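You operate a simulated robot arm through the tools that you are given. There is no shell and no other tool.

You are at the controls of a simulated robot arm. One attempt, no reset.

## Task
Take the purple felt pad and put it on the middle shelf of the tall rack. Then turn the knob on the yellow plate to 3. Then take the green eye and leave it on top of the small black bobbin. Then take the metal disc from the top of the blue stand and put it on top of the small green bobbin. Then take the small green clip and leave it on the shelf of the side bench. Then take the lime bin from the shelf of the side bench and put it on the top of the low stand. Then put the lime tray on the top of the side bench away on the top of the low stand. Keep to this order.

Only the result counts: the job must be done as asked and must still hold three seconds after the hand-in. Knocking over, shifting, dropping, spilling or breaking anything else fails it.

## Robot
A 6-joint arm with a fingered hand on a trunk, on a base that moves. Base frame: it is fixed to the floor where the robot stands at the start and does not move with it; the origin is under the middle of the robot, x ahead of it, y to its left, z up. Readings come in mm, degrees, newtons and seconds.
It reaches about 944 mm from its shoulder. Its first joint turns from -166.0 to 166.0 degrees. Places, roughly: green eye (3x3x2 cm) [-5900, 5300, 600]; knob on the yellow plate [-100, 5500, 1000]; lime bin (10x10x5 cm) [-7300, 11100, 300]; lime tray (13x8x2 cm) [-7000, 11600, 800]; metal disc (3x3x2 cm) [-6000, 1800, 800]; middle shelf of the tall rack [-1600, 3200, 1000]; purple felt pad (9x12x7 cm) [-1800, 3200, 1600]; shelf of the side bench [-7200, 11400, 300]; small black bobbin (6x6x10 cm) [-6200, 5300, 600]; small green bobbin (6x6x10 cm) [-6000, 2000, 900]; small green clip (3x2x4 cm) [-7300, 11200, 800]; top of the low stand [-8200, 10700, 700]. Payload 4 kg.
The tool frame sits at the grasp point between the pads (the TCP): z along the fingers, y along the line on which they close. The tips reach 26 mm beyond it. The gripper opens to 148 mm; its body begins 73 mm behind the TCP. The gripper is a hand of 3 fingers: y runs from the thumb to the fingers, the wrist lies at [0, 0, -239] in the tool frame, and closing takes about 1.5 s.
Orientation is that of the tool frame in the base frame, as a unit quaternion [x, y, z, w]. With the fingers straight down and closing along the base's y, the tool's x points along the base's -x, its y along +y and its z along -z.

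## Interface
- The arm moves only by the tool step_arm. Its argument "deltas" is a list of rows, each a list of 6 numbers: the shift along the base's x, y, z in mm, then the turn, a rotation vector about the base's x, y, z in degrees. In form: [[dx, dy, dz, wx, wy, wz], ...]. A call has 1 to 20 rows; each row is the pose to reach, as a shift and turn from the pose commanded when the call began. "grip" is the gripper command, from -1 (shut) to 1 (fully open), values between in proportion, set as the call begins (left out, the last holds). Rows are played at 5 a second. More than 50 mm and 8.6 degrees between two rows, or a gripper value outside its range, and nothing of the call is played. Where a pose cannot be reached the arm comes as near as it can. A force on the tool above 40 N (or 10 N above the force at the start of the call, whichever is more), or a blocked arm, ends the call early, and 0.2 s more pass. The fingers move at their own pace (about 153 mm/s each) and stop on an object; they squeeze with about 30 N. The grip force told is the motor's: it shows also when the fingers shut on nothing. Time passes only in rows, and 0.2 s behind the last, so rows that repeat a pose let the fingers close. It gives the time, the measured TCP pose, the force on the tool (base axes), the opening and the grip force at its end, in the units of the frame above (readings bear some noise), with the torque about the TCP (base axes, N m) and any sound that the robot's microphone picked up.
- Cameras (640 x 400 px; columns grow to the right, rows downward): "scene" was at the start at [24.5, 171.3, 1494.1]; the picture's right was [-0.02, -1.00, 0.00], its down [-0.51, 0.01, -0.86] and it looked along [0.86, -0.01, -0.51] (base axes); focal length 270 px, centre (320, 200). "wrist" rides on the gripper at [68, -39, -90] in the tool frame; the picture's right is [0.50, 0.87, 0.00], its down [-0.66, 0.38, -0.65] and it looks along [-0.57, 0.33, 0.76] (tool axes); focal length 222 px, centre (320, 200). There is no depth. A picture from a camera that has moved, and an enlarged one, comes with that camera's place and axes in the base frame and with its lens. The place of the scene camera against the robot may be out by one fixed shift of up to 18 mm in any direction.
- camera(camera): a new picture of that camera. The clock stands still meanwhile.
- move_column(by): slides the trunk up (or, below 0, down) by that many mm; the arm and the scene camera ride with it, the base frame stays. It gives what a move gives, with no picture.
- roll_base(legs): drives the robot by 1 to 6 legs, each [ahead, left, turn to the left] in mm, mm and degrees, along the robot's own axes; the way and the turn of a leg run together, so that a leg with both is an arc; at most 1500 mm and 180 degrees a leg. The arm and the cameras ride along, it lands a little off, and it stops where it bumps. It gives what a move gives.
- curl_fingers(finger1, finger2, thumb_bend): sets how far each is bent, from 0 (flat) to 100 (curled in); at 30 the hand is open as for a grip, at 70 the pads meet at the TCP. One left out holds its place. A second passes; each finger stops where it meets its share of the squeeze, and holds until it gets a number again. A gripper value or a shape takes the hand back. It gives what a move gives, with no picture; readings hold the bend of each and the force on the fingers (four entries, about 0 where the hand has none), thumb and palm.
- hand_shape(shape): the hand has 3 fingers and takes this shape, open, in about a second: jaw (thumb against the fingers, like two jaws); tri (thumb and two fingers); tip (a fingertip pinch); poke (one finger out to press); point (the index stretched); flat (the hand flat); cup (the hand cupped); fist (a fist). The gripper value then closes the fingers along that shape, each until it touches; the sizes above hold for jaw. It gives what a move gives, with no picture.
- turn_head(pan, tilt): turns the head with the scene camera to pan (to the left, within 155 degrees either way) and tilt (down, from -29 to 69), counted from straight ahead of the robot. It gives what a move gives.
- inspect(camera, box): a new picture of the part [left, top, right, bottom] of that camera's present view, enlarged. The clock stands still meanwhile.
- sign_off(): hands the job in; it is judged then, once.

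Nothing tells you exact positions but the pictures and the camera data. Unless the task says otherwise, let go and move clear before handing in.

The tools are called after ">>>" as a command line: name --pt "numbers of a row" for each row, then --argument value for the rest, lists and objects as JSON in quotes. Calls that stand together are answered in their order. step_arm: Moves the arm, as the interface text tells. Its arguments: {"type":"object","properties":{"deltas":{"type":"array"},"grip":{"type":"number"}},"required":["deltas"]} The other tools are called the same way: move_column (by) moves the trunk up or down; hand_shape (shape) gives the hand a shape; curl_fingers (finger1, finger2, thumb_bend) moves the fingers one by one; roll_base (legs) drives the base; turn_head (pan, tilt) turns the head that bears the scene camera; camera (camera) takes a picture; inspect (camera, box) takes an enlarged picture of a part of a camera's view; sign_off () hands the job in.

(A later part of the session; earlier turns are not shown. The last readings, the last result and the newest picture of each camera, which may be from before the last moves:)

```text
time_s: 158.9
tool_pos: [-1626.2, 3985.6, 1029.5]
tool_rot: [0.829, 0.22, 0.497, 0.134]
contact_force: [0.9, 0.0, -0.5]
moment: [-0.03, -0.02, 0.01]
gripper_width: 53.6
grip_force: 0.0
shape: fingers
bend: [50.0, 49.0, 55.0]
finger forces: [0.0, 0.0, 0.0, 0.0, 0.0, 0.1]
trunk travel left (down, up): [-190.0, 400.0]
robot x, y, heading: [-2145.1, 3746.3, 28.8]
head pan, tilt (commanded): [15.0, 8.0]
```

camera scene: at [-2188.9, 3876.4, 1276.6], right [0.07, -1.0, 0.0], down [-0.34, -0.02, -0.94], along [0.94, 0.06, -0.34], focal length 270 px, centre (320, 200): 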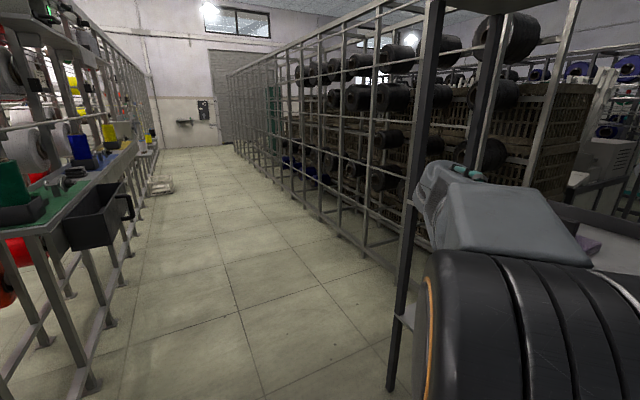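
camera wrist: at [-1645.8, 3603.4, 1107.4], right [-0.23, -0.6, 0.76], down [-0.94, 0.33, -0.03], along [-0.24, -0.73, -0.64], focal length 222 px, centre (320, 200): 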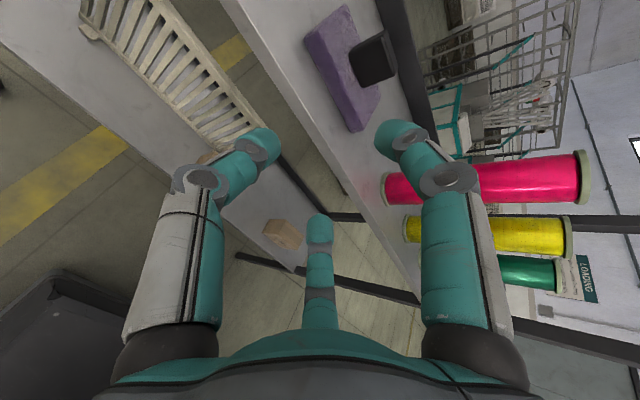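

>>> roll_base --legs '[[1100, -100, 1.2]]'

>>> turn_head --pan 30 --tilt 10

>>> camera --camera "scene"

```text
time_s: 164.5
tool_pos: [-631.7, 4452.1, 1028.3]
tool_rot: [0.825, 0.23, 0.5, 0.128]
contact_force: [0.0, 0.2, 1.3]
moment: [-0.02, 0.01, -0.05]
gripper_width: 53.6
grip_force: 0.0
shape: fingers
bend: [50.0, 49.0, 55.0]
finger forces: [0.0, 0.0, 0.1, 0.0, 0.0, 0.0]
trunk travel left (down, up): [-190.0, 400.0]
robot x, y, heading: [-1145.9, 4199.0, 30.3]
head pan, tilt (commanded): [15.0, 8.0]
```

```text
time_s: 165.3
tool_pos: [-631.1, 4452.7, 1028.5]
tool_rot: [0.826, 0.23, 0.499, 0.127]
contact_force: [0.6, 0.8, -0.8]
moment: [0.01, 0.03, -0.01]
gripper_width: 53.9
grip_force: 0.0
shape: fingers
bend: [50.0, 49.0, 55.0]
finger forces: [0.0, 0.1, 0.0, 0.1, 0.1, 0.1]
trunk travel left (down, up): [-190.0, 400.0]
robot x, y, heading: [-1143.3, 4197.8, 30.2]
head pan, tilt (commanded): [30.0, 10.0]
```

```text
taken
camera scene: at [-1237.0, 4401.2, 1292.8], right [0.87, -0.5, 0.0], down [-0.09, -0.15, -0.98], along [0.49, 0.85, -0.17], focal length 270 px, centre (320, 200)
```

scene: 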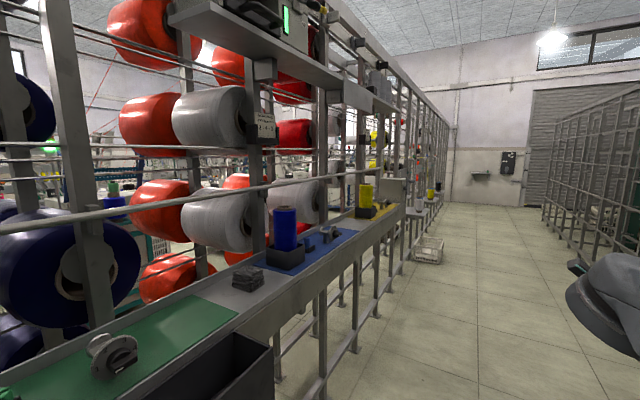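

>>> roll_base --legs '[[1150, 0, 0]]'

>>> turn_head --pan 60 --tilt 25

>>> camera --camera "scene"

```text
time_s: 171.0
tool_pos: [344.9, 5020.3, 1028.8]
tool_rot: [0.826, 0.23, 0.499, 0.128]
contact_force: [0.3, -0.5, -0.4]
moment: [0.01, -0.02, -0.01]
gripper_width: 53.5
grip_force: 0.0
shape: fingers
bend: [50.0, 49.0, 55.0]
finger forces: [0.0, 0.0, 0.0, 0.1, 0.0, 0.0]
trunk travel left (down, up): [-190.0, 400.0]
robot x, y, heading: [-165.8, 4767.5, 30.2]
head pan, tilt (commanded): [30.0, 10.0]
```

```text
time_s: 172.0
tool_pos: [344.4, 5020.2, 1028.1]
tool_rot: [0.826, 0.229, 0.499, 0.128]
contact_force: [0.3, 0.4, 0.4]
moment: [0.0, 0.03, 0.0]
gripper_width: 53.7
grip_force: 0.1
shape: fingers
bend: [50.0, 49.0, 55.0]
finger forces: [0.0, 0.0, 0.1, 0.0, 0.0, 0.0]
trunk travel left (down, up): [-190.0, 400.0]
robot x, y, heading: [-169.7, 4768.2, 30.5]
head pan, tilt (commanded): [60.0, 25.0]
```

```text
taken
camera scene: at [-307.0, 4981.0, 1268.5], right [1.0, 0.0, 0.0], down [0.0, -0.42, -0.91], along [0.0, 0.91, -0.42], focal length 270 px, centre (320, 200)
```

scene: 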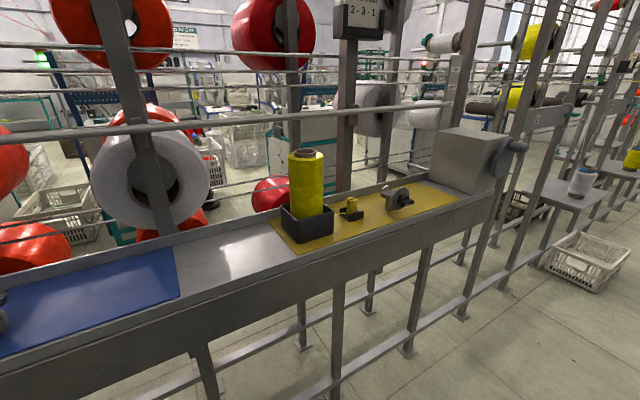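

I see the yellow plate on the bench with a knob on it at (400,198) of this picture; I zoom in to read its scale.

>>> inspect --camera "scene" --box '[270, 140, 470, 260]'

>>> inspect --camera "scene" --box '[370, 170, 430, 215]'

>>> inspect --camera "scene" --box '[320, 0, 420, 60]'

```text
3.20 times, centred on (370, 200) of scene
camera zoom: at [-307.0, 4981.0, 1268.5], right [1.0, 0.0, 0.0], down [0.0, -0.42, -0.91], along [0.0, 0.91, -0.42], focal length 865 px, centre (160, 200)
```

zoom: 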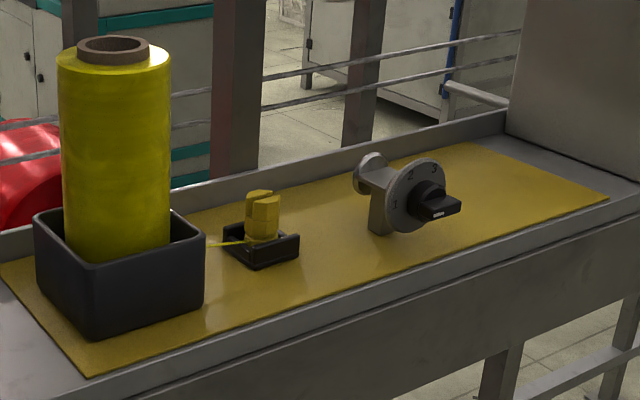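

```text
8.89 times, centred on (400, 192) of scene
camera zoom: at [-307.0, 4981.0, 1268.5], right [1.0, 0.0, 0.0], down [0.0, -0.42, -0.91], along [0.0, 0.91, -0.42], focal length 2402 px, centre (-391, 267)
```

zoom: 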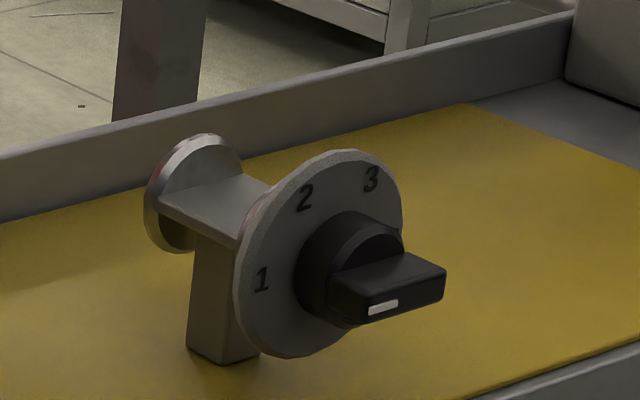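

```text
6.40 times, centred on (370, 30) of scene
camera zoom: at [-307.0, 4981.0, 1268.5], right [1.0, 0.0, 0.0], down [0.0, -0.42, -0.91], along [0.0, 0.91, -0.42], focal length 1730 px, centre (0, 1288)
```

zoom: 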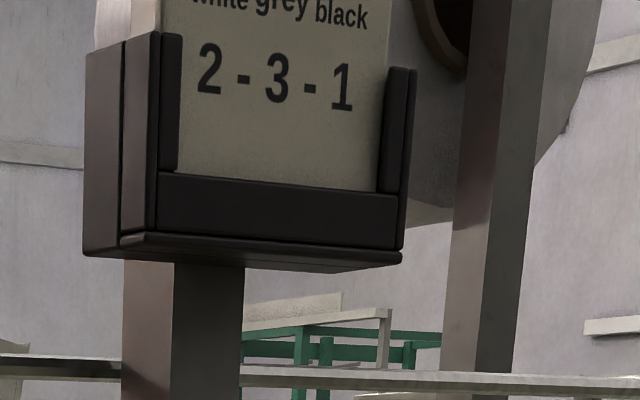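

The knob is a bar-knob on a small upright dial (1, 2, 3) facing the aisle. I drive 350 mm further so that I look at the dial squarely.

>>> roll_base --legs '[[350, 0, 0]]'

>>> turn_head --pan 85 --tilt 25

>>> camera --camera "scene"

```text
time_s: 174.2
tool_pos: [642.1, 5195.2, 1028.7]
tool_rot: [0.825, 0.23, 0.5, 0.127]
contact_force: [-0.3, 0.2, 0.6]
moment: [-0.01, -0.01, -0.02]
gripper_width: 53.5
grip_force: 0.1
shape: fingers
bend: [50.0, 49.0, 55.0]
finger forces: [0.0, 0.0, 0.0, 0.1, 0.0, 0.1]
trunk travel left (down, up): [-190.0, 400.0]
robot x, y, heading: [129.5, 4942.0, 30.4]
head pan, tilt (commanded): [60.0, 25.0]
```

```text
time_s: 175.1
tool_pos: [641.8, 5195.9, 1028.9]
tool_rot: [0.825, 0.23, 0.5, 0.127]
contact_force: [-0.6, -0.3, -0.3]
moment: [-0.02, -0.01, -0.02]
gripper_width: 53.9
grip_force: 0.2
shape: fingers
bend: [50.0, 49.0, 55.0]
finger forces: [0.0, 0.0, 0.0, 0.1, 0.1, 0.0]
trunk travel left (down, up): [-190.0, 400.0]
robot x, y, heading: [128.9, 4942.0, 30.4]
head pan, tilt (commanded): [85.0, 25.0]
```

```text
taken
camera scene: at [-48.5, 5145.5, 1268.4], right [0.9, 0.43, 0.0], down [0.18, -0.38, -0.91], along [-0.39, 0.82, -0.42], focal length 270 px, centre (320, 200)
```

scene: 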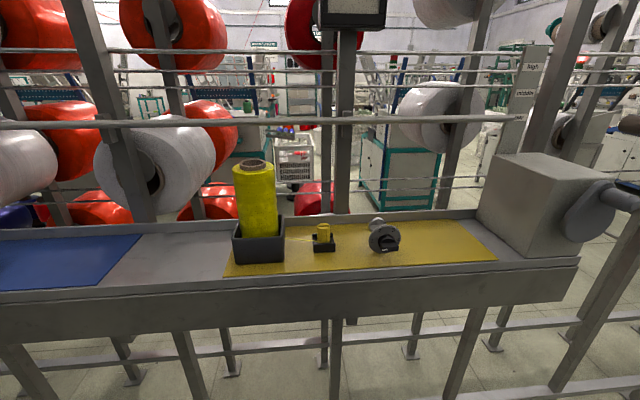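

>>> inspect --camera "scene" --box '[350, 205, 420, 262]'

>>> inspect --camera "scene" --box '[220, 150, 500, 290]'

```text
7.02 times, centred on (385, 234) of scene
camera zoom: at [-48.5, 5145.5, 1268.4], right [0.9, 0.43, 0.0], down [0.18, -0.38, -0.91], along [-0.39, 0.82, -0.42], focal length 1897 px, centre (-136, -35)
```

zoom: 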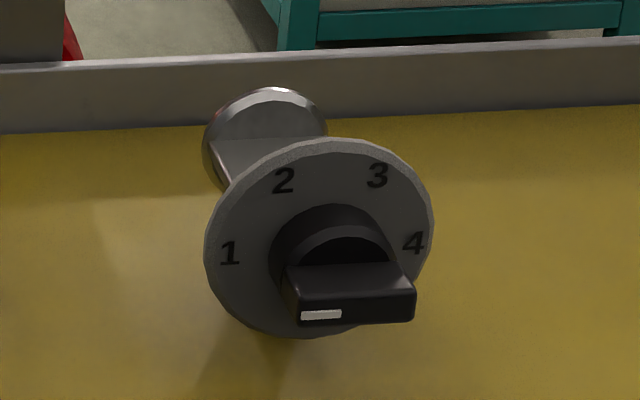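

```text
2.29 times, centred on (360, 220) of scene
camera zoom: at [-48.5, 5145.5, 1268.4], right [0.9, 0.43, 0.0], down [0.18, -0.38, -0.91], along [-0.39, 0.82, -0.42], focal length 618 px, centre (229, 154)
```

zoom: 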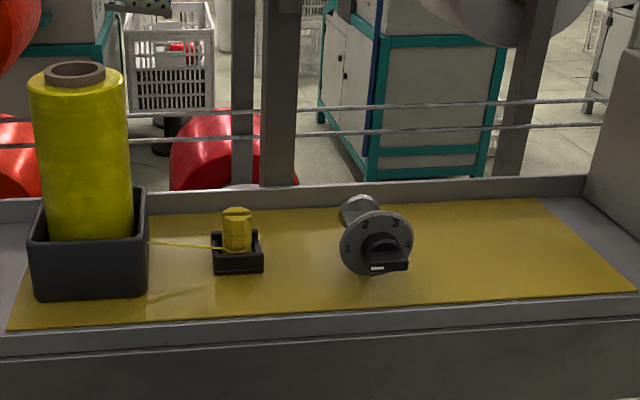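

The dial reads 1 (bar horizontal, white mark left); 2 is at 11, 3 at 1, 4 at 3 o'clock, so I must turn it 120° clockwise. Knob axis is at about (-115, 5557, 997). I'll swing the arm to the left side first, then use one finger to push the bar's left end up and around.

>>> step_arm --pt "-22.7 44.2 2 0 0 7.42" --pt "-49.9 85.7 4 0 0 14.84" --pt "-81.3 124.1 6 0 0 22.26" --pt "-116.5 159.1 8 0 0 29.68" --pt "-155.2 190.2 10 0 0 37.1" --pt "-197 217 12 0 0 44.5" --pt "-241.4 239.4 14 0 0 51.9" --pt "-287.8 256.9 16 0 0 59.4" --pt "-335.8 269.5 18 0 0 66.8" --pt "-384.9 277 20 0 0 74.2" --pt "-434.5 279.3 22 0 0 81.6" --pt "-484 276.4 24 0 0 89" --pt "-533 268.3 26 0 0 96.5" --pt "-580.9 255.2 28 0 0 103.9" --pt "-627.1 237.1 30 0 0 111.3" --pt "-671.2 214.2 32 0 0 118.7"

>>> camera --camera "scene"

>>> camera --camera "wrist"

```text
time_s: 178.5
tool_pos: [-32.6, 5409.9, 1062.1]
tool_rot: [0.221, 0.828, 0.364, -0.365]
contact_force: [0.9, 0.2, 0.5]
moment: [0.01, 0.02, 0.02]
gripper_width: 53.6
grip_force: 0.0
shape: fingers
bend: [50.0, 49.0, 55.0]
finger forces: [0.1, 0.0, 0.0, 0.0, 0.0, 0.1]
trunk travel left (down, up): [-190.0, 400.0]
robot x, y, heading: [130.5, 4942.3, 30.4]
head pan, tilt (commanded): [85.0, 25.0]
```

```text
taken
camera scene: at [-48.4, 5145.6, 1268.4], right [0.9, 0.43, 0.0], down [0.18, -0.38, -0.91], along [-0.39, 0.82, -0.42], focal length 270 px, centre (320, 200)
```

scene: 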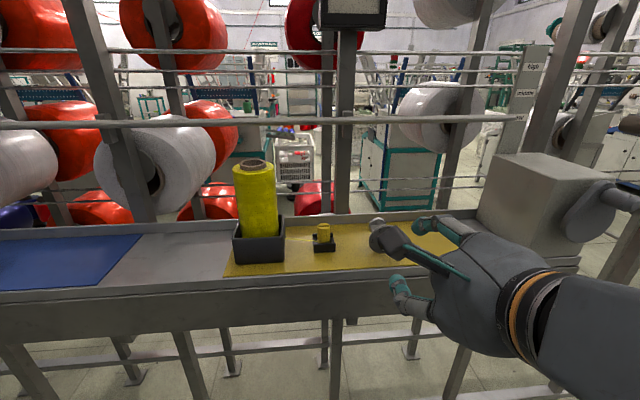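

```text
taken
camera wrist: at [-60.9, 5324.4, 1138.5], right [0.23, 0.6, 0.76], down [0.95, -0.32, -0.03], along [0.23, 0.73, -0.64], focal length 222 px, centre (320, 200)
```

wrist: 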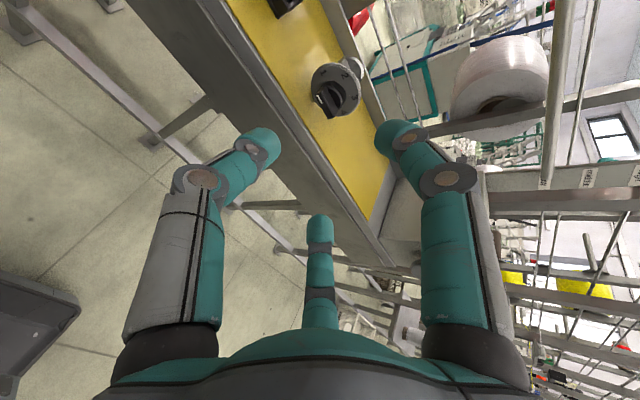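

The arm is on the left side now. I curl fingers 1 and 2 in, keep the thumb straight as a peg, and turn the hand so it points level at the dial with the thumb lowest.

>>> curl_fingers --finger1 100 --finger2 100 --thumb_bend 30

>>> step_arm --pt "0 0 2 5.7 -4.24 1.61" --pt "0 0 4 11.4 -8.5 3.2" --pt "0 0 6 17.1 -12.7 4.8" --pt "0 0 6 22.8 -17 6.4" --pt "0 0 6 28.5 -21.2 8.1" --pt "0 0 6 34.2 -25.5 9.7" --pt "0 0 6 39.9 -29.7 11.3" --pt "0 0 6 45.6 -34 12.9" --pt "0 0 6 51.3 -38.2 14.5"

>>> camera --camera "wrist"

>>> camera --camera "scene"

```text
time_s: 179.5
tool_pos: [-32.3, 5409.8, 1061.7]
tool_rot: [0.222, 0.828, 0.364, -0.364]
contact_force: [-0.9, -0.4, -0.3]
moment: [0.0, 0.04, 0.02]
gripper_width: 62.3
grip_force: 0.1
shape: fingers
bend: [86.0, 87.0, 30.0]
finger forces: [0.0, 0.1, 0.1, 0.0, 0.0, 0.0]
trunk travel left (down, up): [-190.0, 400.0]
robot x, y, heading: [133.6, 4945.3, 30.1]
head pan, tilt (commanded): [85.0, 25.0]
```

```text
time_s: 181.5
tool_pos: [-28.8, 5410.2, 1068.9]
tool_rot: [-0.184, 0.682, 0.684, -0.183]
contact_force: [-0.7, 0.0, -0.8]
moment: [0.03, 0.01, -0.02]
gripper_width: 64.4
grip_force: 0.0
shape: fingers
bend: [91.0, 92.0, 30.0]
finger forces: [0.0, 0.1, 0.0, 0.0, 0.1, 0.1]
out of reach, approached as far as the arm can: row 6
trunk travel left (down, up): [-190.0, 400.0]
robot x, y, heading: [128.5, 4941.8, 30.3]
head pan, tilt (commanded): [85.0, 25.0]
```

```text
taken
camera wrist: at [-43.6, 5298.8, 1028.7], right [-0.43, -0.25, 0.87], down [0.89, -0.24, 0.38], along [0.11, 0.94, 0.33], focal length 222 px, centre (320, 200)
```

wrist: 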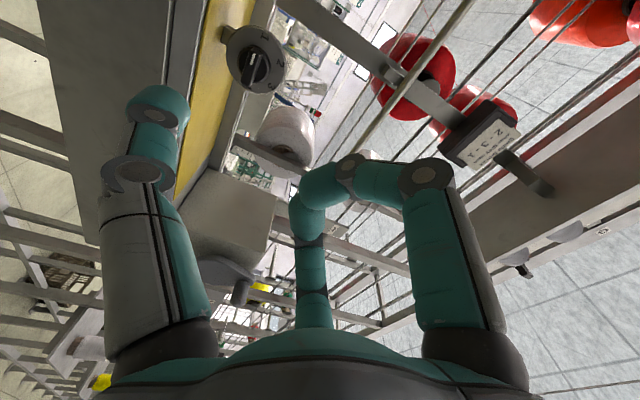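

```text
taken
camera scene: at [-48.6, 5145.4, 1268.4], right [0.9, 0.43, 0.0], down [0.18, -0.38, -0.91], along [-0.39, 0.82, -0.42], focal length 270 px, centre (320, 200)
```

scene: 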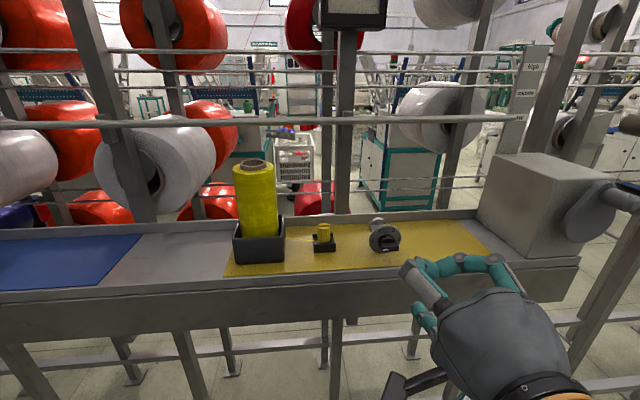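

>>> inspect --camera "wrist" --box '[200, 10, 320, 110]'

```text
4.00 times, centred on (260, 60) of wrist
camera zoom: at [-43.6, 5298.8, 1028.7], right [-0.43, -0.25, 0.87], down [0.89, -0.24, 0.38], along [0.11, 0.94, 0.33], focal length 888 px, centre (560, 760)
```

zoom: 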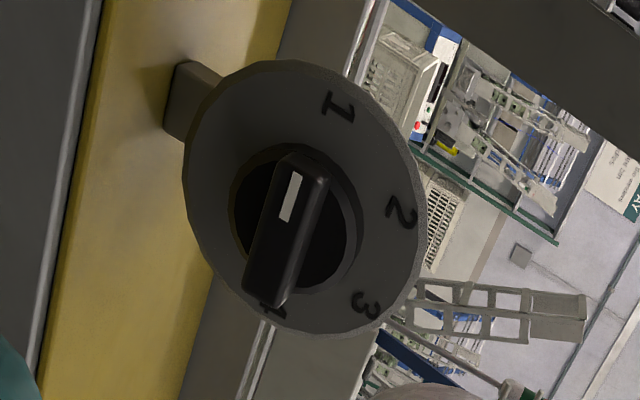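

I have a sharp view of the dial from the wrist: pointer at 1. Before going in I check the bench's front lip height in the wrist view.

>>> inspect --camera "wrist" --box '[100, 0, 300, 125]'

>>> inspect --camera "scene" --box '[330, 200, 480, 300]'

```text
3.20 times, centred on (200, 62) of wrist
camera zoom: at [-43.6, 5298.8, 1028.7], right [-0.43, -0.25, 0.87], down [0.89, -0.24, 0.38], along [0.11, 0.94, 0.33], focal length 711 px, centre (704, 640)
```

zoom: 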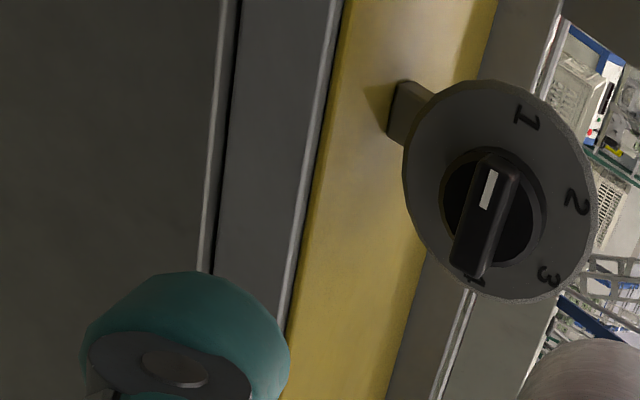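

```text
4.00 times, centred on (405, 250) of scene
camera zoom: at [-48.6, 5145.4, 1268.4], right [0.9, 0.43, 0.0], down [0.18, -0.38, -0.91], along [-0.39, 0.82, -0.42], focal length 1081 px, centre (-20, 0)
```

zoom: 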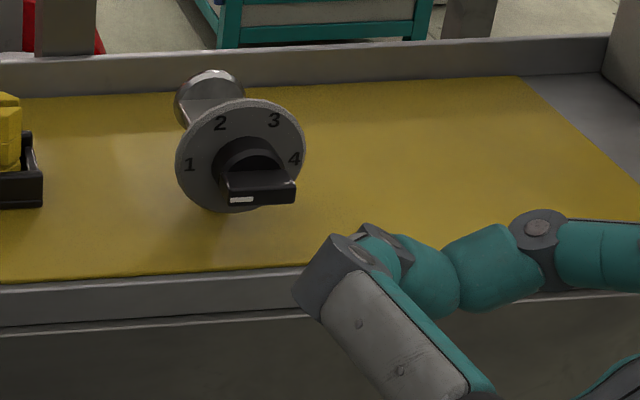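

The lip is flush at z≈951 and 27 mm in front of the dial face, so there's room. I move the thumb-peg to just in front of and below the bar's left end.

>>> step_arm --pt "-20 25 -4 0 0 0" --pt "-41 50 -8 0 0 0" --pt "-61 74.5 -11 0 0 0"

>>> camera --camera "wrist"

>>> inspect --camera "wrist" --box '[100, 20, 300, 145]'

>>> inspect --camera "scene" --box '[330, 190, 480, 290]'

```text
time_s: 182.3
tool_pos: [-90.9, 5485.2, 1056.0]
tool_rot: [-0.182, 0.683, 0.683, -0.183]
contact_force: [0.4, -0.2, -0.5]
moment: [0.0, -0.04, 0.03]
gripper_width: 64.5
grip_force: 0.1
shape: fingers
bend: [91.0, 92.0, 30.0]
finger forces: [0.0, 0.0, 0.0, 0.1, 0.1, 0.1]
trunk travel left (down, up): [-190.0, 400.0]
robot x, y, heading: [128.9, 4944.5, 30.4]
head pan, tilt (commanded): [85.0, 25.0]
```

```text
taken
camera wrist: at [-104.6, 5373.1, 1017.2], right [-0.43, -0.25, 0.87], down [0.89, -0.24, 0.38], along [0.12, 0.94, 0.33], focal length 222 px, centre (320, 200)
```

wrist: 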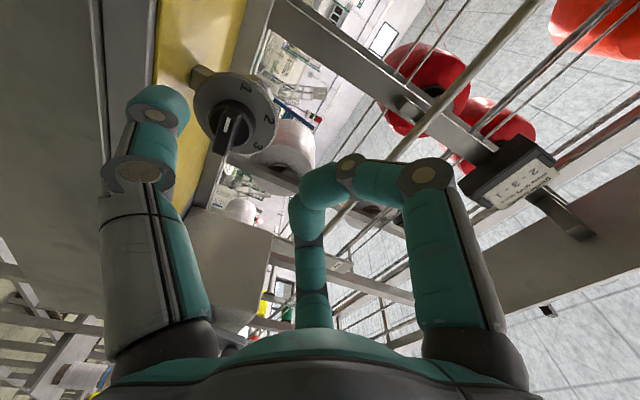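

```text
3.20 times, centred on (200, 82) of wrist
camera zoom: at [-104.6, 5373.1, 1017.2], right [-0.43, -0.25, 0.87], down [0.89, -0.24, 0.38], along [0.12, 0.94, 0.33], focal length 711 px, centre (704, 576)
```

zoom: 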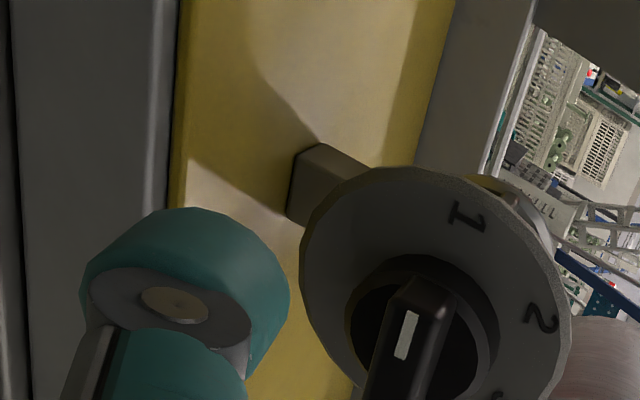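

```text
4.00 times, centred on (405, 240) of scene
camera zoom: at [-48.3, 5145.1, 1268.5], right [0.9, 0.43, 0.0], down [0.18, -0.38, -0.91], along [-0.39, 0.82, -0.42], focal length 1081 px, centre (-20, 40)
```

zoom: 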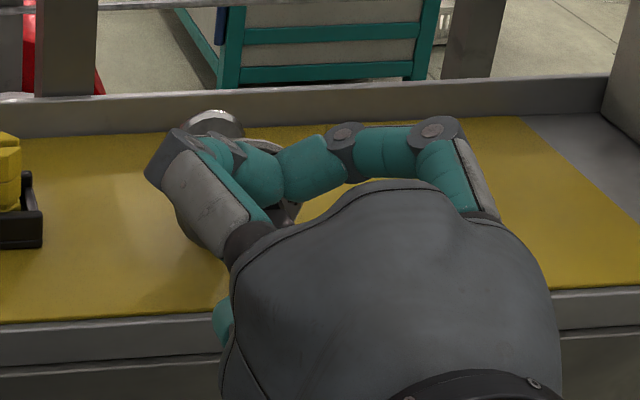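

Alignment agrees with the picture. I advance the thumb under the bar's left end.

>>> step_arm --pt "-6 10.4 0 0 0 0" --pt "-12 20.8 0 0 0 0" --pt "-17.5 30.3 0 0 0 0"

>>> inspect --camera "wrist" --box '[100, 60, 300, 185]'

```text
time_s: 183.1
tool_pos: [-107.8, 5514.2, 1056.9]
tool_rot: [-0.182, 0.684, 0.683, -0.183]
contact_force: [-0.9, -0.3, 0.5]
moment: [-0.04, 0.02, -0.03]
gripper_width: 64.4
grip_force: 0.0
shape: fingers
bend: [91.0, 92.0, 30.0]
finger forces: [0.0, 0.0, 0.0, 0.0, 0.0, 0.0]
trunk travel left (down, up): [-190.0, 400.0]
robot x, y, heading: [126.5, 4942.3, 30.2]
head pan, tilt (commanded): [85.0, 25.0]
```

```text
3.20 times, centred on (200, 122) of wrist
camera zoom: at [-123.0, 5403.7, 1017.8], right [-0.43, -0.25, 0.87], down [0.89, -0.24, 0.38], along [0.11, 0.94, 0.33], focal length 711 px, centre (704, 448)
```

zoom: 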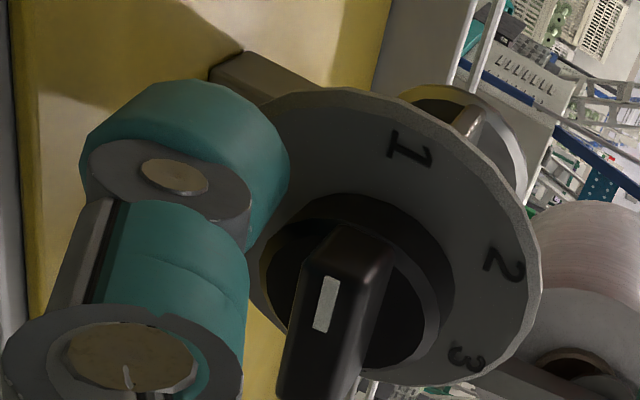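

>>> step_arm --pt "0 0 6 0 0 0" --pt "-3.0 -1.8 9.1 0 0 0" --pt "-5.2 -3 12.6 0 0 0" --pt "-6.8 -3.9 16.6 0 0 0"

>>> inspect --camera "wrist" --box '[100, 60, 300, 185]'

```text
time_s: 184.1
tool_pos: [-114.2, 5510.7, 1074.1]
tool_rot: [-0.181, 0.683, 0.683, -0.184]
contact_force: [-0.7, -0.3, -0.9]
moment: [-0.04, -0.01, -0.02]
gripper_width: 65.0
grip_force: 0.0
shape: fingers
bend: [91.0, 92.0, 30.0]
finger forces: [0.0, 0.0, 0.0, 0.0, 0.0, 0.0]
trunk travel left (down, up): [-190.0, 400.0]
robot x, y, heading: [130.0, 4939.9, 30.0]
head pan, tilt (commanded): [85.0, 25.0]
```

```text
3.20 times, centred on (200, 122) of wrist
camera zoom: at [-129.0, 5399.9, 1034.2], right [-0.43, -0.25, 0.87], down [0.89, -0.24, 0.38], along [0.11, 0.94, 0.33], focal length 711 px, centre (704, 448)
```

zoom: 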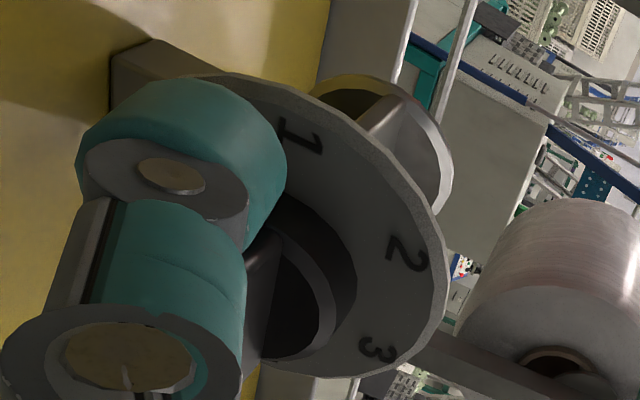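

>>> inspect --camera "scene" --box '[340, 190, 430, 260]'

>>> inspect --camera "wrist" --box '[150, 90, 250, 190]'

```text
5.71 times, centred on (385, 225) of scene
camera zoom: at [-48.6, 5145.6, 1268.4], right [0.9, 0.43, 0.0], down [0.18, -0.38, -0.91], along [-0.39, 0.82, -0.42], focal length 1544 px, centre (-51, 57)
```

zoom: 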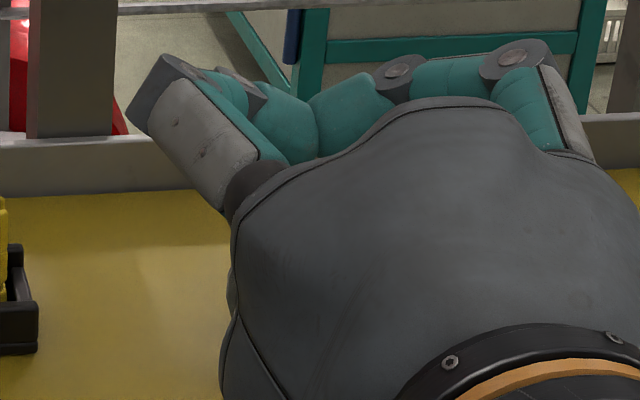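

```text
4.00 times, centred on (200, 140) of wrist
camera zoom: at [-129.0, 5399.9, 1034.2], right [-0.43, -0.25, 0.87], down [0.89, -0.24, 0.38], along [0.11, 0.94, 0.33], focal length 888 px, centre (800, 440)
```

zoom: 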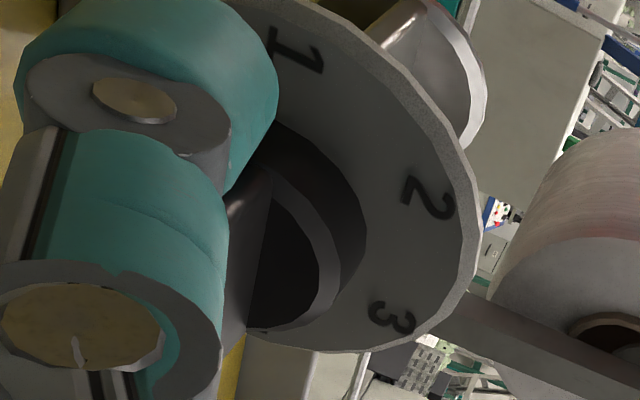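

No contact force was felt and the picture is ambiguous, so I pull the thumb back and look at the dial.

>>> step_arm --pt "6 -10.4 0 0 0 0" --pt "12 -20.8 0 0 0 0" --pt "20 -34.6 0 0 0 0"

>>> inspect --camera "wrist" --box '[100, 20, 300, 145]'

```text
time_s: 184.9
tool_pos: [-94.4, 5476.9, 1072.9]
tool_rot: [-0.182, 0.683, 0.683, -0.182]
contact_force: [0.9, 0.0, 0.0]
moment: [0.03, 0.0, 0.01]
gripper_width: 65.1
grip_force: 0.0
shape: fingers
bend: [91.0, 92.0, 30.0]
finger forces: [0.0, 0.0, 0.1, 0.1, 0.0, 0.0]
trunk travel left (down, up): [-190.0, 400.0]
robot x, y, heading: [131.4, 4946.7, 30.3]
head pan, tilt (commanded): [85.0, 25.0]
```

```text
3.20 times, centred on (200, 82) of wrist
camera zoom: at [-109.2, 5365.2, 1034.3], right [-0.43, -0.25, 0.87], down [0.89, -0.24, 0.38], along [0.11, 0.94, 0.33], focal length 711 px, centre (704, 576)
```

zoom: 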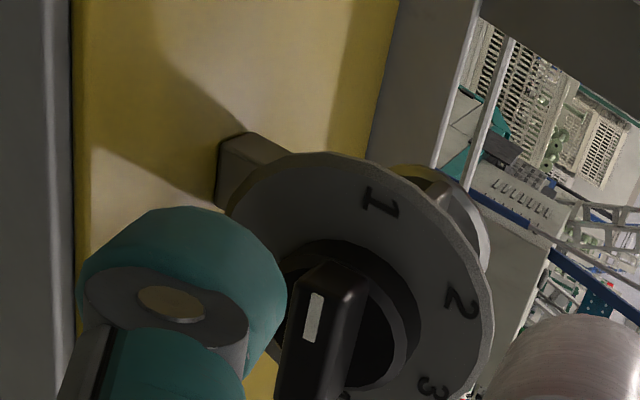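

The dial is unchanged although the thumb must have overlapped the bar, so I test contact directly: I place the thumb tip in front of the knob's middle and advance in small steps to feel it.

>>> step_arm --pt "8 5 4 0 0 0" --pt "17 9.8 7 0 0 0"

>>> step_arm --pt "-2.5 4.3 0 0 0 0" --pt "-5 8.7 0 0 0 0" --pt "-7 12.1 0 0 0 0" --pt "-9 15.6 0 0 0 0"

>>> inspect --camera "wrist" --box '[100, 20, 300, 145]'

```text
time_s: 185.5
tool_pos: [-78.0, 5486.4, 1080.6]
tool_rot: [-0.181, 0.684, 0.683, -0.183]
contact_force: [-0.3, -0.3, 0.5]
moment: [-0.02, -0.01, 0.03]
gripper_width: 65.0
grip_force: 0.2
shape: fingers
bend: [91.0, 92.0, 30.0]
finger forces: [0.0, 0.0, 0.0, 0.1, 0.0, 0.1]
trunk travel left (down, up): [-190.0, 400.0]
robot x, y, heading: [133.9, 4945.4, 30.4]
head pan, tilt (commanded): [85.0, 25.0]
```

```text
time_s: 186.5
tool_pos: [-86.5, 5502.1, 1080.2]
tool_rot: [-0.182, 0.683, 0.684, -0.183]
contact_force: [0.8, -0.7, 0.6]
moment: [0.0, 0.02, -0.02]
gripper_width: 64.8
grip_force: 0.1
shape: fingers
bend: [91.0, 92.0, 30.0]
finger forces: [0.0, 0.0, 0.1, 0.1, 0.0, 0.0]
trunk travel left (down, up): [-190.0, 400.0]
robot x, y, heading: [129.1, 4943.8, 30.3]
head pan, tilt (commanded): [85.0, 25.0]
```

```text
3.20 times, centred on (200, 82) of wrist
camera zoom: at [-100.8, 5390.8, 1041.0], right [-0.43, -0.25, 0.87], down [0.89, -0.24, 0.38], along [0.11, 0.94, 0.33], focal length 711 px, centre (704, 576)
```

zoom: 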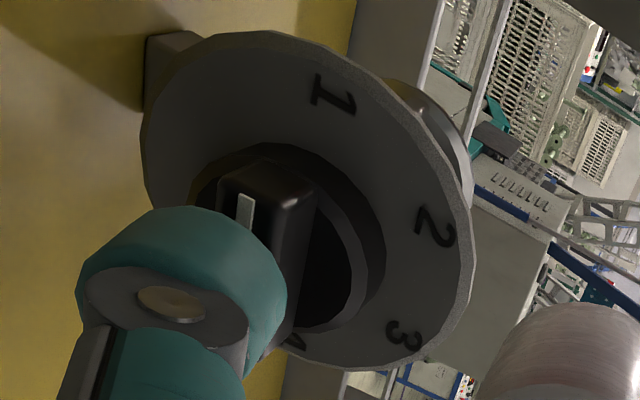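

>>> step_arm --pt "-1.5 2.6 0 0 0 0" --pt "-3 5.2 0 0 0 0"

>>> step_arm --pt "-1.5 2.6 0 0 0 0" --pt "-3 5.2 0 0 0 0"

>>> step_arm --pt "-1.5 2.6 0 0 0 0" --pt "-3 5.2 0 0 0 0"

>>> inspect --camera "wrist" --box '[100, 20, 300, 145]'

```text
time_s: 187.1
tool_pos: [-88.6, 5506.2, 1080.9]
tool_rot: [-0.182, 0.683, 0.684, -0.183]
contact_force: [4.4, -8.5, 1.5]
moment: [-0.74, -0.4, 0.01]
gripper_width: 66.6
grip_force: 5.5
shape: fingers
bend: [91.0, 92.0, 29.0]
finger forces: [0.0, 0.0, 0.1, 0.0, 10.4, 0.0]
trunk travel left (down, up): [-190.0, 400.0]
robot x, y, heading: [129.4, 4942.5, 30.5]
head pan, tilt (commanded): [85.0, 25.0]
```

```text
time_s: 187.7
tool_pos: [-90.3, 5509.1, 1083.0]
tool_rot: [-0.181, 0.681, 0.685, -0.184]
contact_force: [18.0, -30.1, 11.1]
moment: [-2.59, -1.51, 0.02]
gripper_width: 69.9
grip_force: 18.1
shape: fingers
bend: [91.0, 92.0, 25.0]
finger forces: [0.1, 0.0, 0.0, 0.0, 36.0, 0.0]
trunk travel left (down, up): [-190.0, 400.0]
robot x, y, heading: [131.1, 4945.3, 30.1]
head pan, tilt (commanded): [85.0, 25.0]
```

```text
time_s: 188.1
tool_pos: [-90.5, 5509.7, 1084.7]
tool_rot: [-0.18, 0.681, 0.686, -0.183]
contact_force: [17.0, -30.3, 8.9]
moment: [-2.56, -1.36, 0.02]
gripper_width: 71.5
grip_force: 17.4
shape: fingers
bend: [91.0, 92.0, 25.0]
finger forces: [0.1, 0.0, 0.0, 0.1, 34.5, 0.0]
trunk travel left (down, up): [-190.0, 400.0]
robot x, y, heading: [129.6, 4939.6, 30.4]
head pan, tilt (commanded): [85.0, 25.0]
stopped in row 1: the force on the tool passed its limit at 50 N (the readings are from after the stop); the commanded pose is now the measured one
```

```text
3.20 times, centred on (200, 82) of wrist
camera zoom: at [-105.1, 5397.8, 1045.3], right [-0.43, -0.25, 0.87], down [0.9, -0.24, 0.37], along [0.12, 0.94, 0.33], focal length 711 px, centre (704, 576)
```

zoom: 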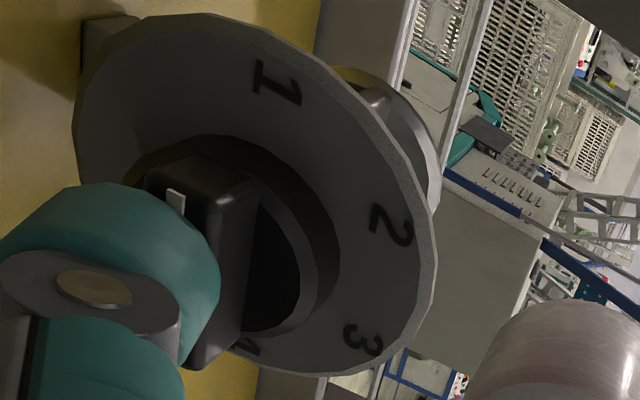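

Contact with the bar is real at about e1 4839. My first push probably turned it less than half a step so that it sprang back. I back off, reset the thumb, and repeat with a longer arc.

>>> step_arm --pt "7 -12.1 0 0 0 0" --pt "15 -26 -3 0 0 0"

>>> curl_fingers --finger1 100 --finger2 100 --thumb_bend 31

>>> inspect --camera "wrist" --box '[100, 20, 300, 145]'

```text
time_s: 188.7
tool_pos: [-78.9, 5486.9, 1076.9]
tool_rot: [-0.182, 0.682, 0.684, -0.183]
contact_force: [-0.2, -0.9, 0.7]
moment: [0.04, 0.01, 0.01]
gripper_width: 64.7
grip_force: 0.1
shape: fingers
bend: [91.0, 92.0, 30.0]
finger forces: [0.0, 0.1, 0.1, 0.0, 0.0, 0.1]
trunk travel left (down, up): [-190.0, 400.0]
robot x, y, heading: [131.4, 4940.3, 30.5]
head pan, tilt (commanded): [85.0, 25.0]
```

```text
time_s: 189.7
tool_pos: [-78.4, 5486.1, 1076.0]
tool_rot: [-0.181, 0.683, 0.684, -0.183]
contact_force: [0.2, -0.1, -0.4]
moment: [-0.02, -0.03, 0.01]
gripper_width: 63.5
grip_force: 0.1
shape: fingers
bend: [91.0, 92.0, 31.0]
finger forces: [0.0, 0.0, 0.0, 0.0, 0.0, 0.0]
trunk travel left (down, up): [-190.0, 400.0]
robot x, y, heading: [130.2, 4939.5, 30.2]
head pan, tilt (commanded): [85.0, 25.0]
```

```text
3.20 times, centred on (200, 82) of wrist
camera zoom: at [-92.9, 5374.5, 1038.3], right [-0.43, -0.25, 0.87], down [0.89, -0.24, 0.38], along [0.12, 0.94, 0.33], focal length 711 px, centre (704, 576)
```

zoom: 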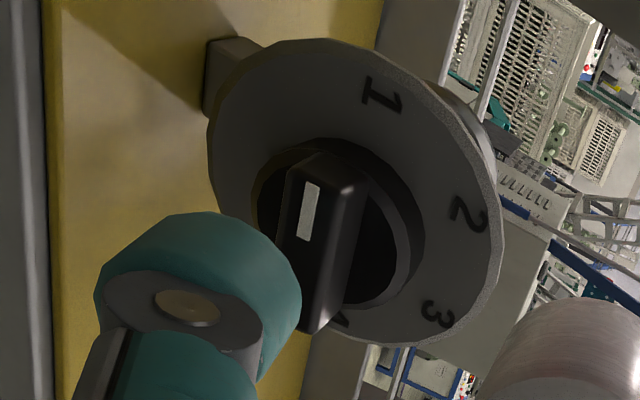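

>>> step_arm --pt "-4.7 -2.7 -10 0 0 0" --pt "-9.4 -5.4 -19.5 0 0 0" --pt "-14.4 3.3 -19.5 0 0 0" --pt "-19.4 11.9 -19.5 0 0 0" --pt "-25 21.7 -19.5 0 0 0"

>>> step_arm --pt "0.4 0.3 6.6 0 0 0" --pt "-2.9 -1.7 10.1 0 0 0" --pt "-5.3 -3 14.5 0 0 0" --pt "-6.7 -3.9 19.5 0 0 0"

>>> step_arm --pt "-0.1 -0.1 5.2 0 0 0" --pt "0.8 0.5 10.3 0 0 0"

>>> inspect --camera "wrist" --box '[100, 60, 300, 185]'

```text
time_s: 190.9
tool_pos: [-102.4, 5508.0, 1057.9]
tool_rot: [-0.181, 0.683, 0.684, -0.183]
contact_force: [-0.3, -0.3, 0.3]
moment: [0.0, 0.01, 0.0]
gripper_width: 63.5
grip_force: 0.1
shape: fingers
bend: [91.0, 92.0, 31.0]
finger forces: [0.0, 0.1, 0.0, 0.0, 0.0, 0.1]
trunk travel left (down, up): [-190.0, 400.0]
robot x, y, heading: [127.1, 4943.1, 30.3]
head pan, tilt (commanded): [85.0, 25.0]
```

```text
time_s: 191.9
tool_pos: [-110.9, 5504.7, 1077.4]
tool_rot: [-0.181, 0.683, 0.684, -0.182]
contact_force: [1.5, -0.1, 0.2]
moment: [-0.01, -0.01, 0.0]
gripper_width: 63.3
grip_force: 0.1
shape: fingers
bend: [91.0, 92.0, 31.0]
finger forces: [0.1, 0.1, 0.1, 0.0, 0.1, 0.0]
trunk travel left (down, up): [-190.0, 400.0]
robot x, y, heading: [131.0, 4938.0, 30.1]
head pan, tilt (commanded): [85.0, 25.0]
```

```text
time_s: 192.5
tool_pos: [-108.2, 5504.6, 1088.6]
tool_rot: [-0.182, 0.683, 0.683, -0.183]
contact_force: [-0.1, -0.1, 0.0]
moment: [0.03, 0.03, 0.0]
gripper_width: 63.3
grip_force: 0.0
shape: fingers
bend: [91.0, 92.0, 31.0]
finger forces: [0.0, 0.0, 0.0, 0.0, 0.1, 0.0]
trunk travel left (down, up): [-190.0, 400.0]
robot x, y, heading: [128.1, 4940.5, 30.5]
head pan, tilt (commanded): [85.0, 25.0]
```

```text
3.20 times, centred on (200, 122) of wrist
camera zoom: at [-123.8, 5393.8, 1049.7], right [-0.43, -0.25, 0.87], down [0.89, -0.24, 0.38], along [0.12, 0.94, 0.33], focal length 711 px, centre (704, 448)
```

zoom: 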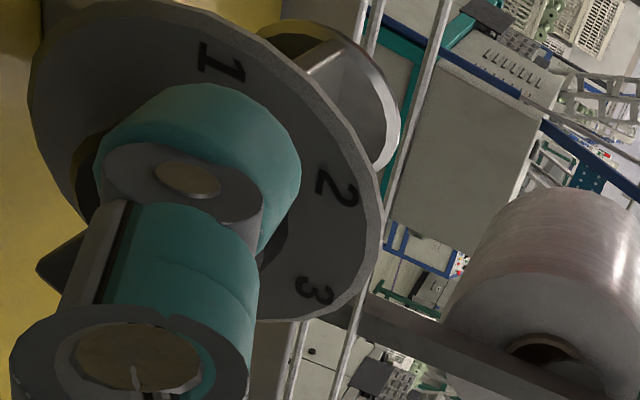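

The bar is turning now (its right end has come down), with hardly any resistance. I continue the arc in steps and watch the pointer.

>>> step_arm --pt "2.1 1.2 4.7 0 0 0" --pt "5.1 3 8.5 0 0 0" --pt "8.9 5.2 11.3 0 0 0"

>>> inspect --camera "wrist" --box '[100, 60, 300, 185]'

>>> inspect --camera "scene" --box '[340, 190, 430, 260]'

```text
time_s: 193.3
tool_pos: [-98.9, 5511.1, 1099.3]
tool_rot: [-0.181, 0.683, 0.684, -0.182]
contact_force: [0.5, -1.0, -0.1]
moment: [0.0, 0.0, -0.01]
gripper_width: 63.5
grip_force: 0.0
shape: fingers
bend: [91.0, 92.0, 31.0]
finger forces: [0.0, 0.0, 0.0, 0.0, 0.0, 0.0]
trunk travel left (down, up): [-190.0, 400.0]
robot x, y, heading: [129.7, 4940.2, 30.3]
head pan, tilt (commanded): [85.0, 25.0]
```

```text
3.20 times, centred on (200, 122) of wrist
camera zoom: at [-114.4, 5399.2, 1060.9], right [-0.43, -0.25, 0.87], down [0.89, -0.24, 0.38], along [0.12, 0.94, 0.33], focal length 711 px, centre (704, 448)
```

zoom: 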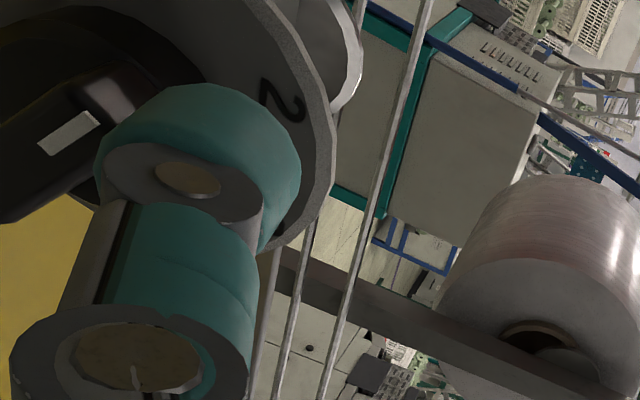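

```text
5.71 times, centred on (385, 225) of scene
camera zoom: at [-48.3, 5145.1, 1268.4], right [0.9, 0.43, 0.0], down [0.18, -0.38, -0.91], along [-0.39, 0.82, -0.42], focal length 1544 px, centre (-51, 57)
```

zoom: 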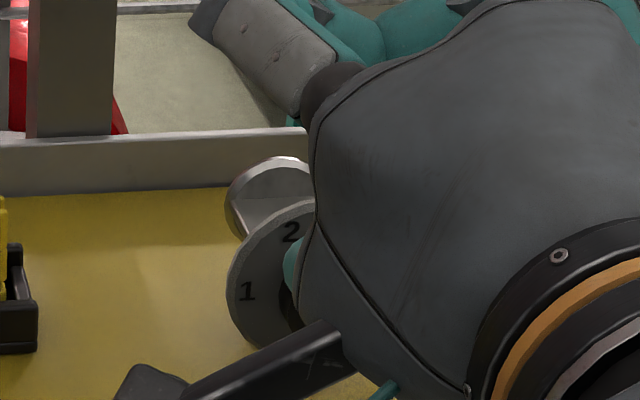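

The thumb slipped off the bar's end (pointer now about 146°, between 1 and 2, and it stays where left). I retract, come back in closer to the axis, and push along a tighter arc.

>>> step_arm --pt "7 -12 0 0 0 0" --pt "15 -26 0 0 0 0" --pt "12 -28 -12 0 0 0" --pt "9.4 -29.3 -23.6 0 0 0"

>>> inspect --camera "wrist" --box '[100, 20, 300, 145]'

```text
time_s: 194.3
tool_pos: [-90.6, 5479.8, 1075.4]
tool_rot: [-0.182, 0.683, 0.684, -0.182]
contact_force: [0.5, -0.3, -0.3]
moment: [-0.01, -0.02, 0.0]
gripper_width: 63.5
grip_force: 0.1
shape: fingers
bend: [91.0, 92.0, 31.0]
finger forces: [0.0, 0.0, 0.1, 0.1, 0.0, 0.0]
trunk travel left (down, up): [-190.0, 400.0]
robot x, y, heading: [129.6, 4944.6, 30.4]
head pan, tilt (commanded): [85.0, 25.0]
```

```text
3.20 times, centred on (200, 82) of wrist
camera zoom: at [-105.2, 5369.7, 1037.0], right [-0.43, -0.25, 0.87], down [0.89, -0.24, 0.38], along [0.12, 0.94, 0.33], focal length 711 px, centre (704, 576)
```

zoom: 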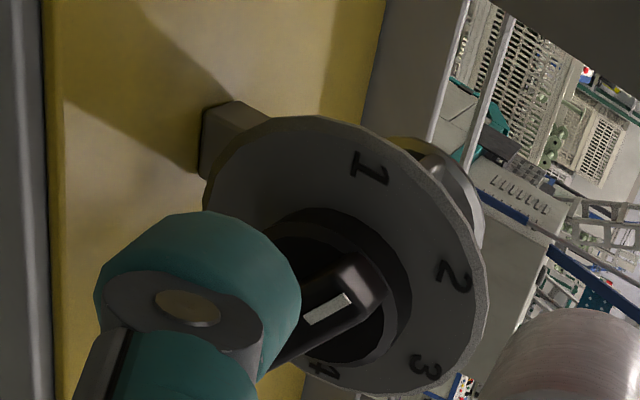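

>>> step_arm --pt "-1.4 -0.8 -2.3 0 0 0" --pt "-6.4 7.9 -2.3 0 0 0" --pt "-11.4 16.5 -2.3 0 0 0" --pt "-17.4 26.9 -2.3 0 0 0"

>>> step_arm --pt "3.1 1.8 4.5 0 0 0" --pt "2.9 1.7 8 0 0 0" --pt "3.6 2.1 11.3 0 0 0" --pt "4.9 2.9 14.4 0 0 0" --pt "6.9 4 16.9 0 0 0"

>>> inspect --camera "wrist" --box '[70, 60, 270, 185]'

```text
time_s: 195.3
tool_pos: [-107.6, 5507.7, 1074.0]
tool_rot: [-0.181, 0.682, 0.685, -0.184]
contact_force: [-0.8, -1.9, 0.8]
moment: [-0.14, -0.05, 0.0]
gripper_width: 64.2
grip_force: 0.3
shape: fingers
bend: [91.0, 92.0, 31.0]
finger forces: [0.1, 0.1, 0.0, 0.0, 1.7, 0.0]
trunk travel left (down, up): [-190.0, 400.0]
robot x, y, heading: [128.3, 4941.3, 30.3]
head pan, tilt (commanded): [85.0, 25.0]
```

```text
time_s: 196.5
tool_pos: [-100.7, 5510.5, 1089.3]
tool_rot: [-0.181, 0.682, 0.684, -0.182]
contact_force: [1.5, -3.5, 0.1]
moment: [-0.3, -0.1, -0.01]
gripper_width: 64.7
grip_force: 1.4
shape: fingers
bend: [91.0, 92.0, 30.0]
finger forces: [0.1, 0.1, 0.0, 0.0, 3.3, 0.0]
trunk travel left (down, up): [-190.0, 400.0]
robot x, y, heading: [126.5, 4943.4, 30.4]
head pan, tilt (commanded): [85.0, 25.0]
```

```text
3.20 times, centred on (170, 122) of wrist
camera zoom: at [-115.0, 5400.5, 1051.6], right [-0.43, -0.25, 0.87], down [0.89, -0.24, 0.38], along [0.12, 0.94, 0.33], focal length 711 px, centre (800, 448)
```

zoom: 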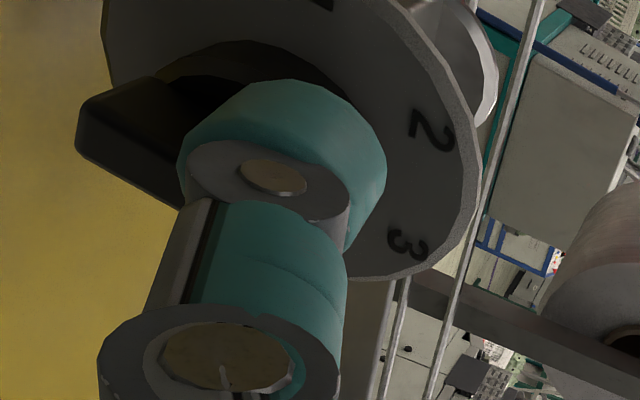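

The bar is now close to vertical. I ease the tip back 3 mm and continue the arc toward 3.

>>> step_arm --pt "1.5 -2.6 0 0 0 0" --pt "4 -1.1 1.9 0 0 0"

>>> inspect --camera "wrist" --box '[70, 60, 270, 185]'

```text
time_s: 197.1
tool_pos: [-97.0, 5510.2, 1092.6]
tool_rot: [-0.183, 0.683, 0.683, -0.183]
contact_force: [-0.6, -0.3, 0.1]
moment: [0.02, 0.0, 0.0]
gripper_width: 63.5
grip_force: 0.0
shape: fingers
bend: [91.0, 92.0, 31.0]
finger forces: [0.1, 0.1, 0.1, 0.1, 0.1, 0.0]
trunk travel left (down, up): [-190.0, 400.0]
robot x, y, heading: [130.7, 4940.1, 30.4]
head pan, tilt (commanded): [85.0, 25.0]
```

```text
3.20 times, centred on (170, 122) of wrist
camera zoom: at [-111.5, 5400.2, 1053.4], right [-0.43, -0.25, 0.87], down [0.89, -0.24, 0.38], along [0.12, 0.94, 0.33], focal length 711 px, centre (800, 448)
```

zoom: 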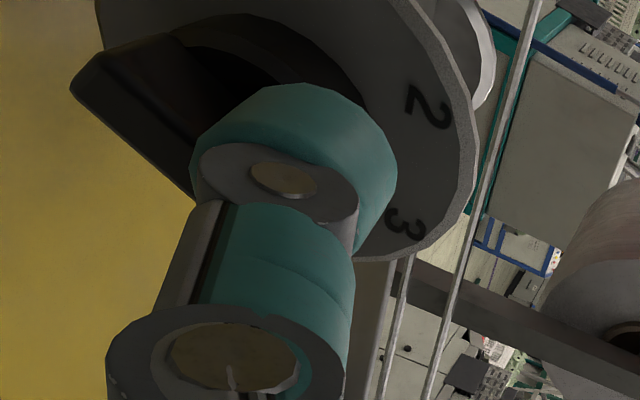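

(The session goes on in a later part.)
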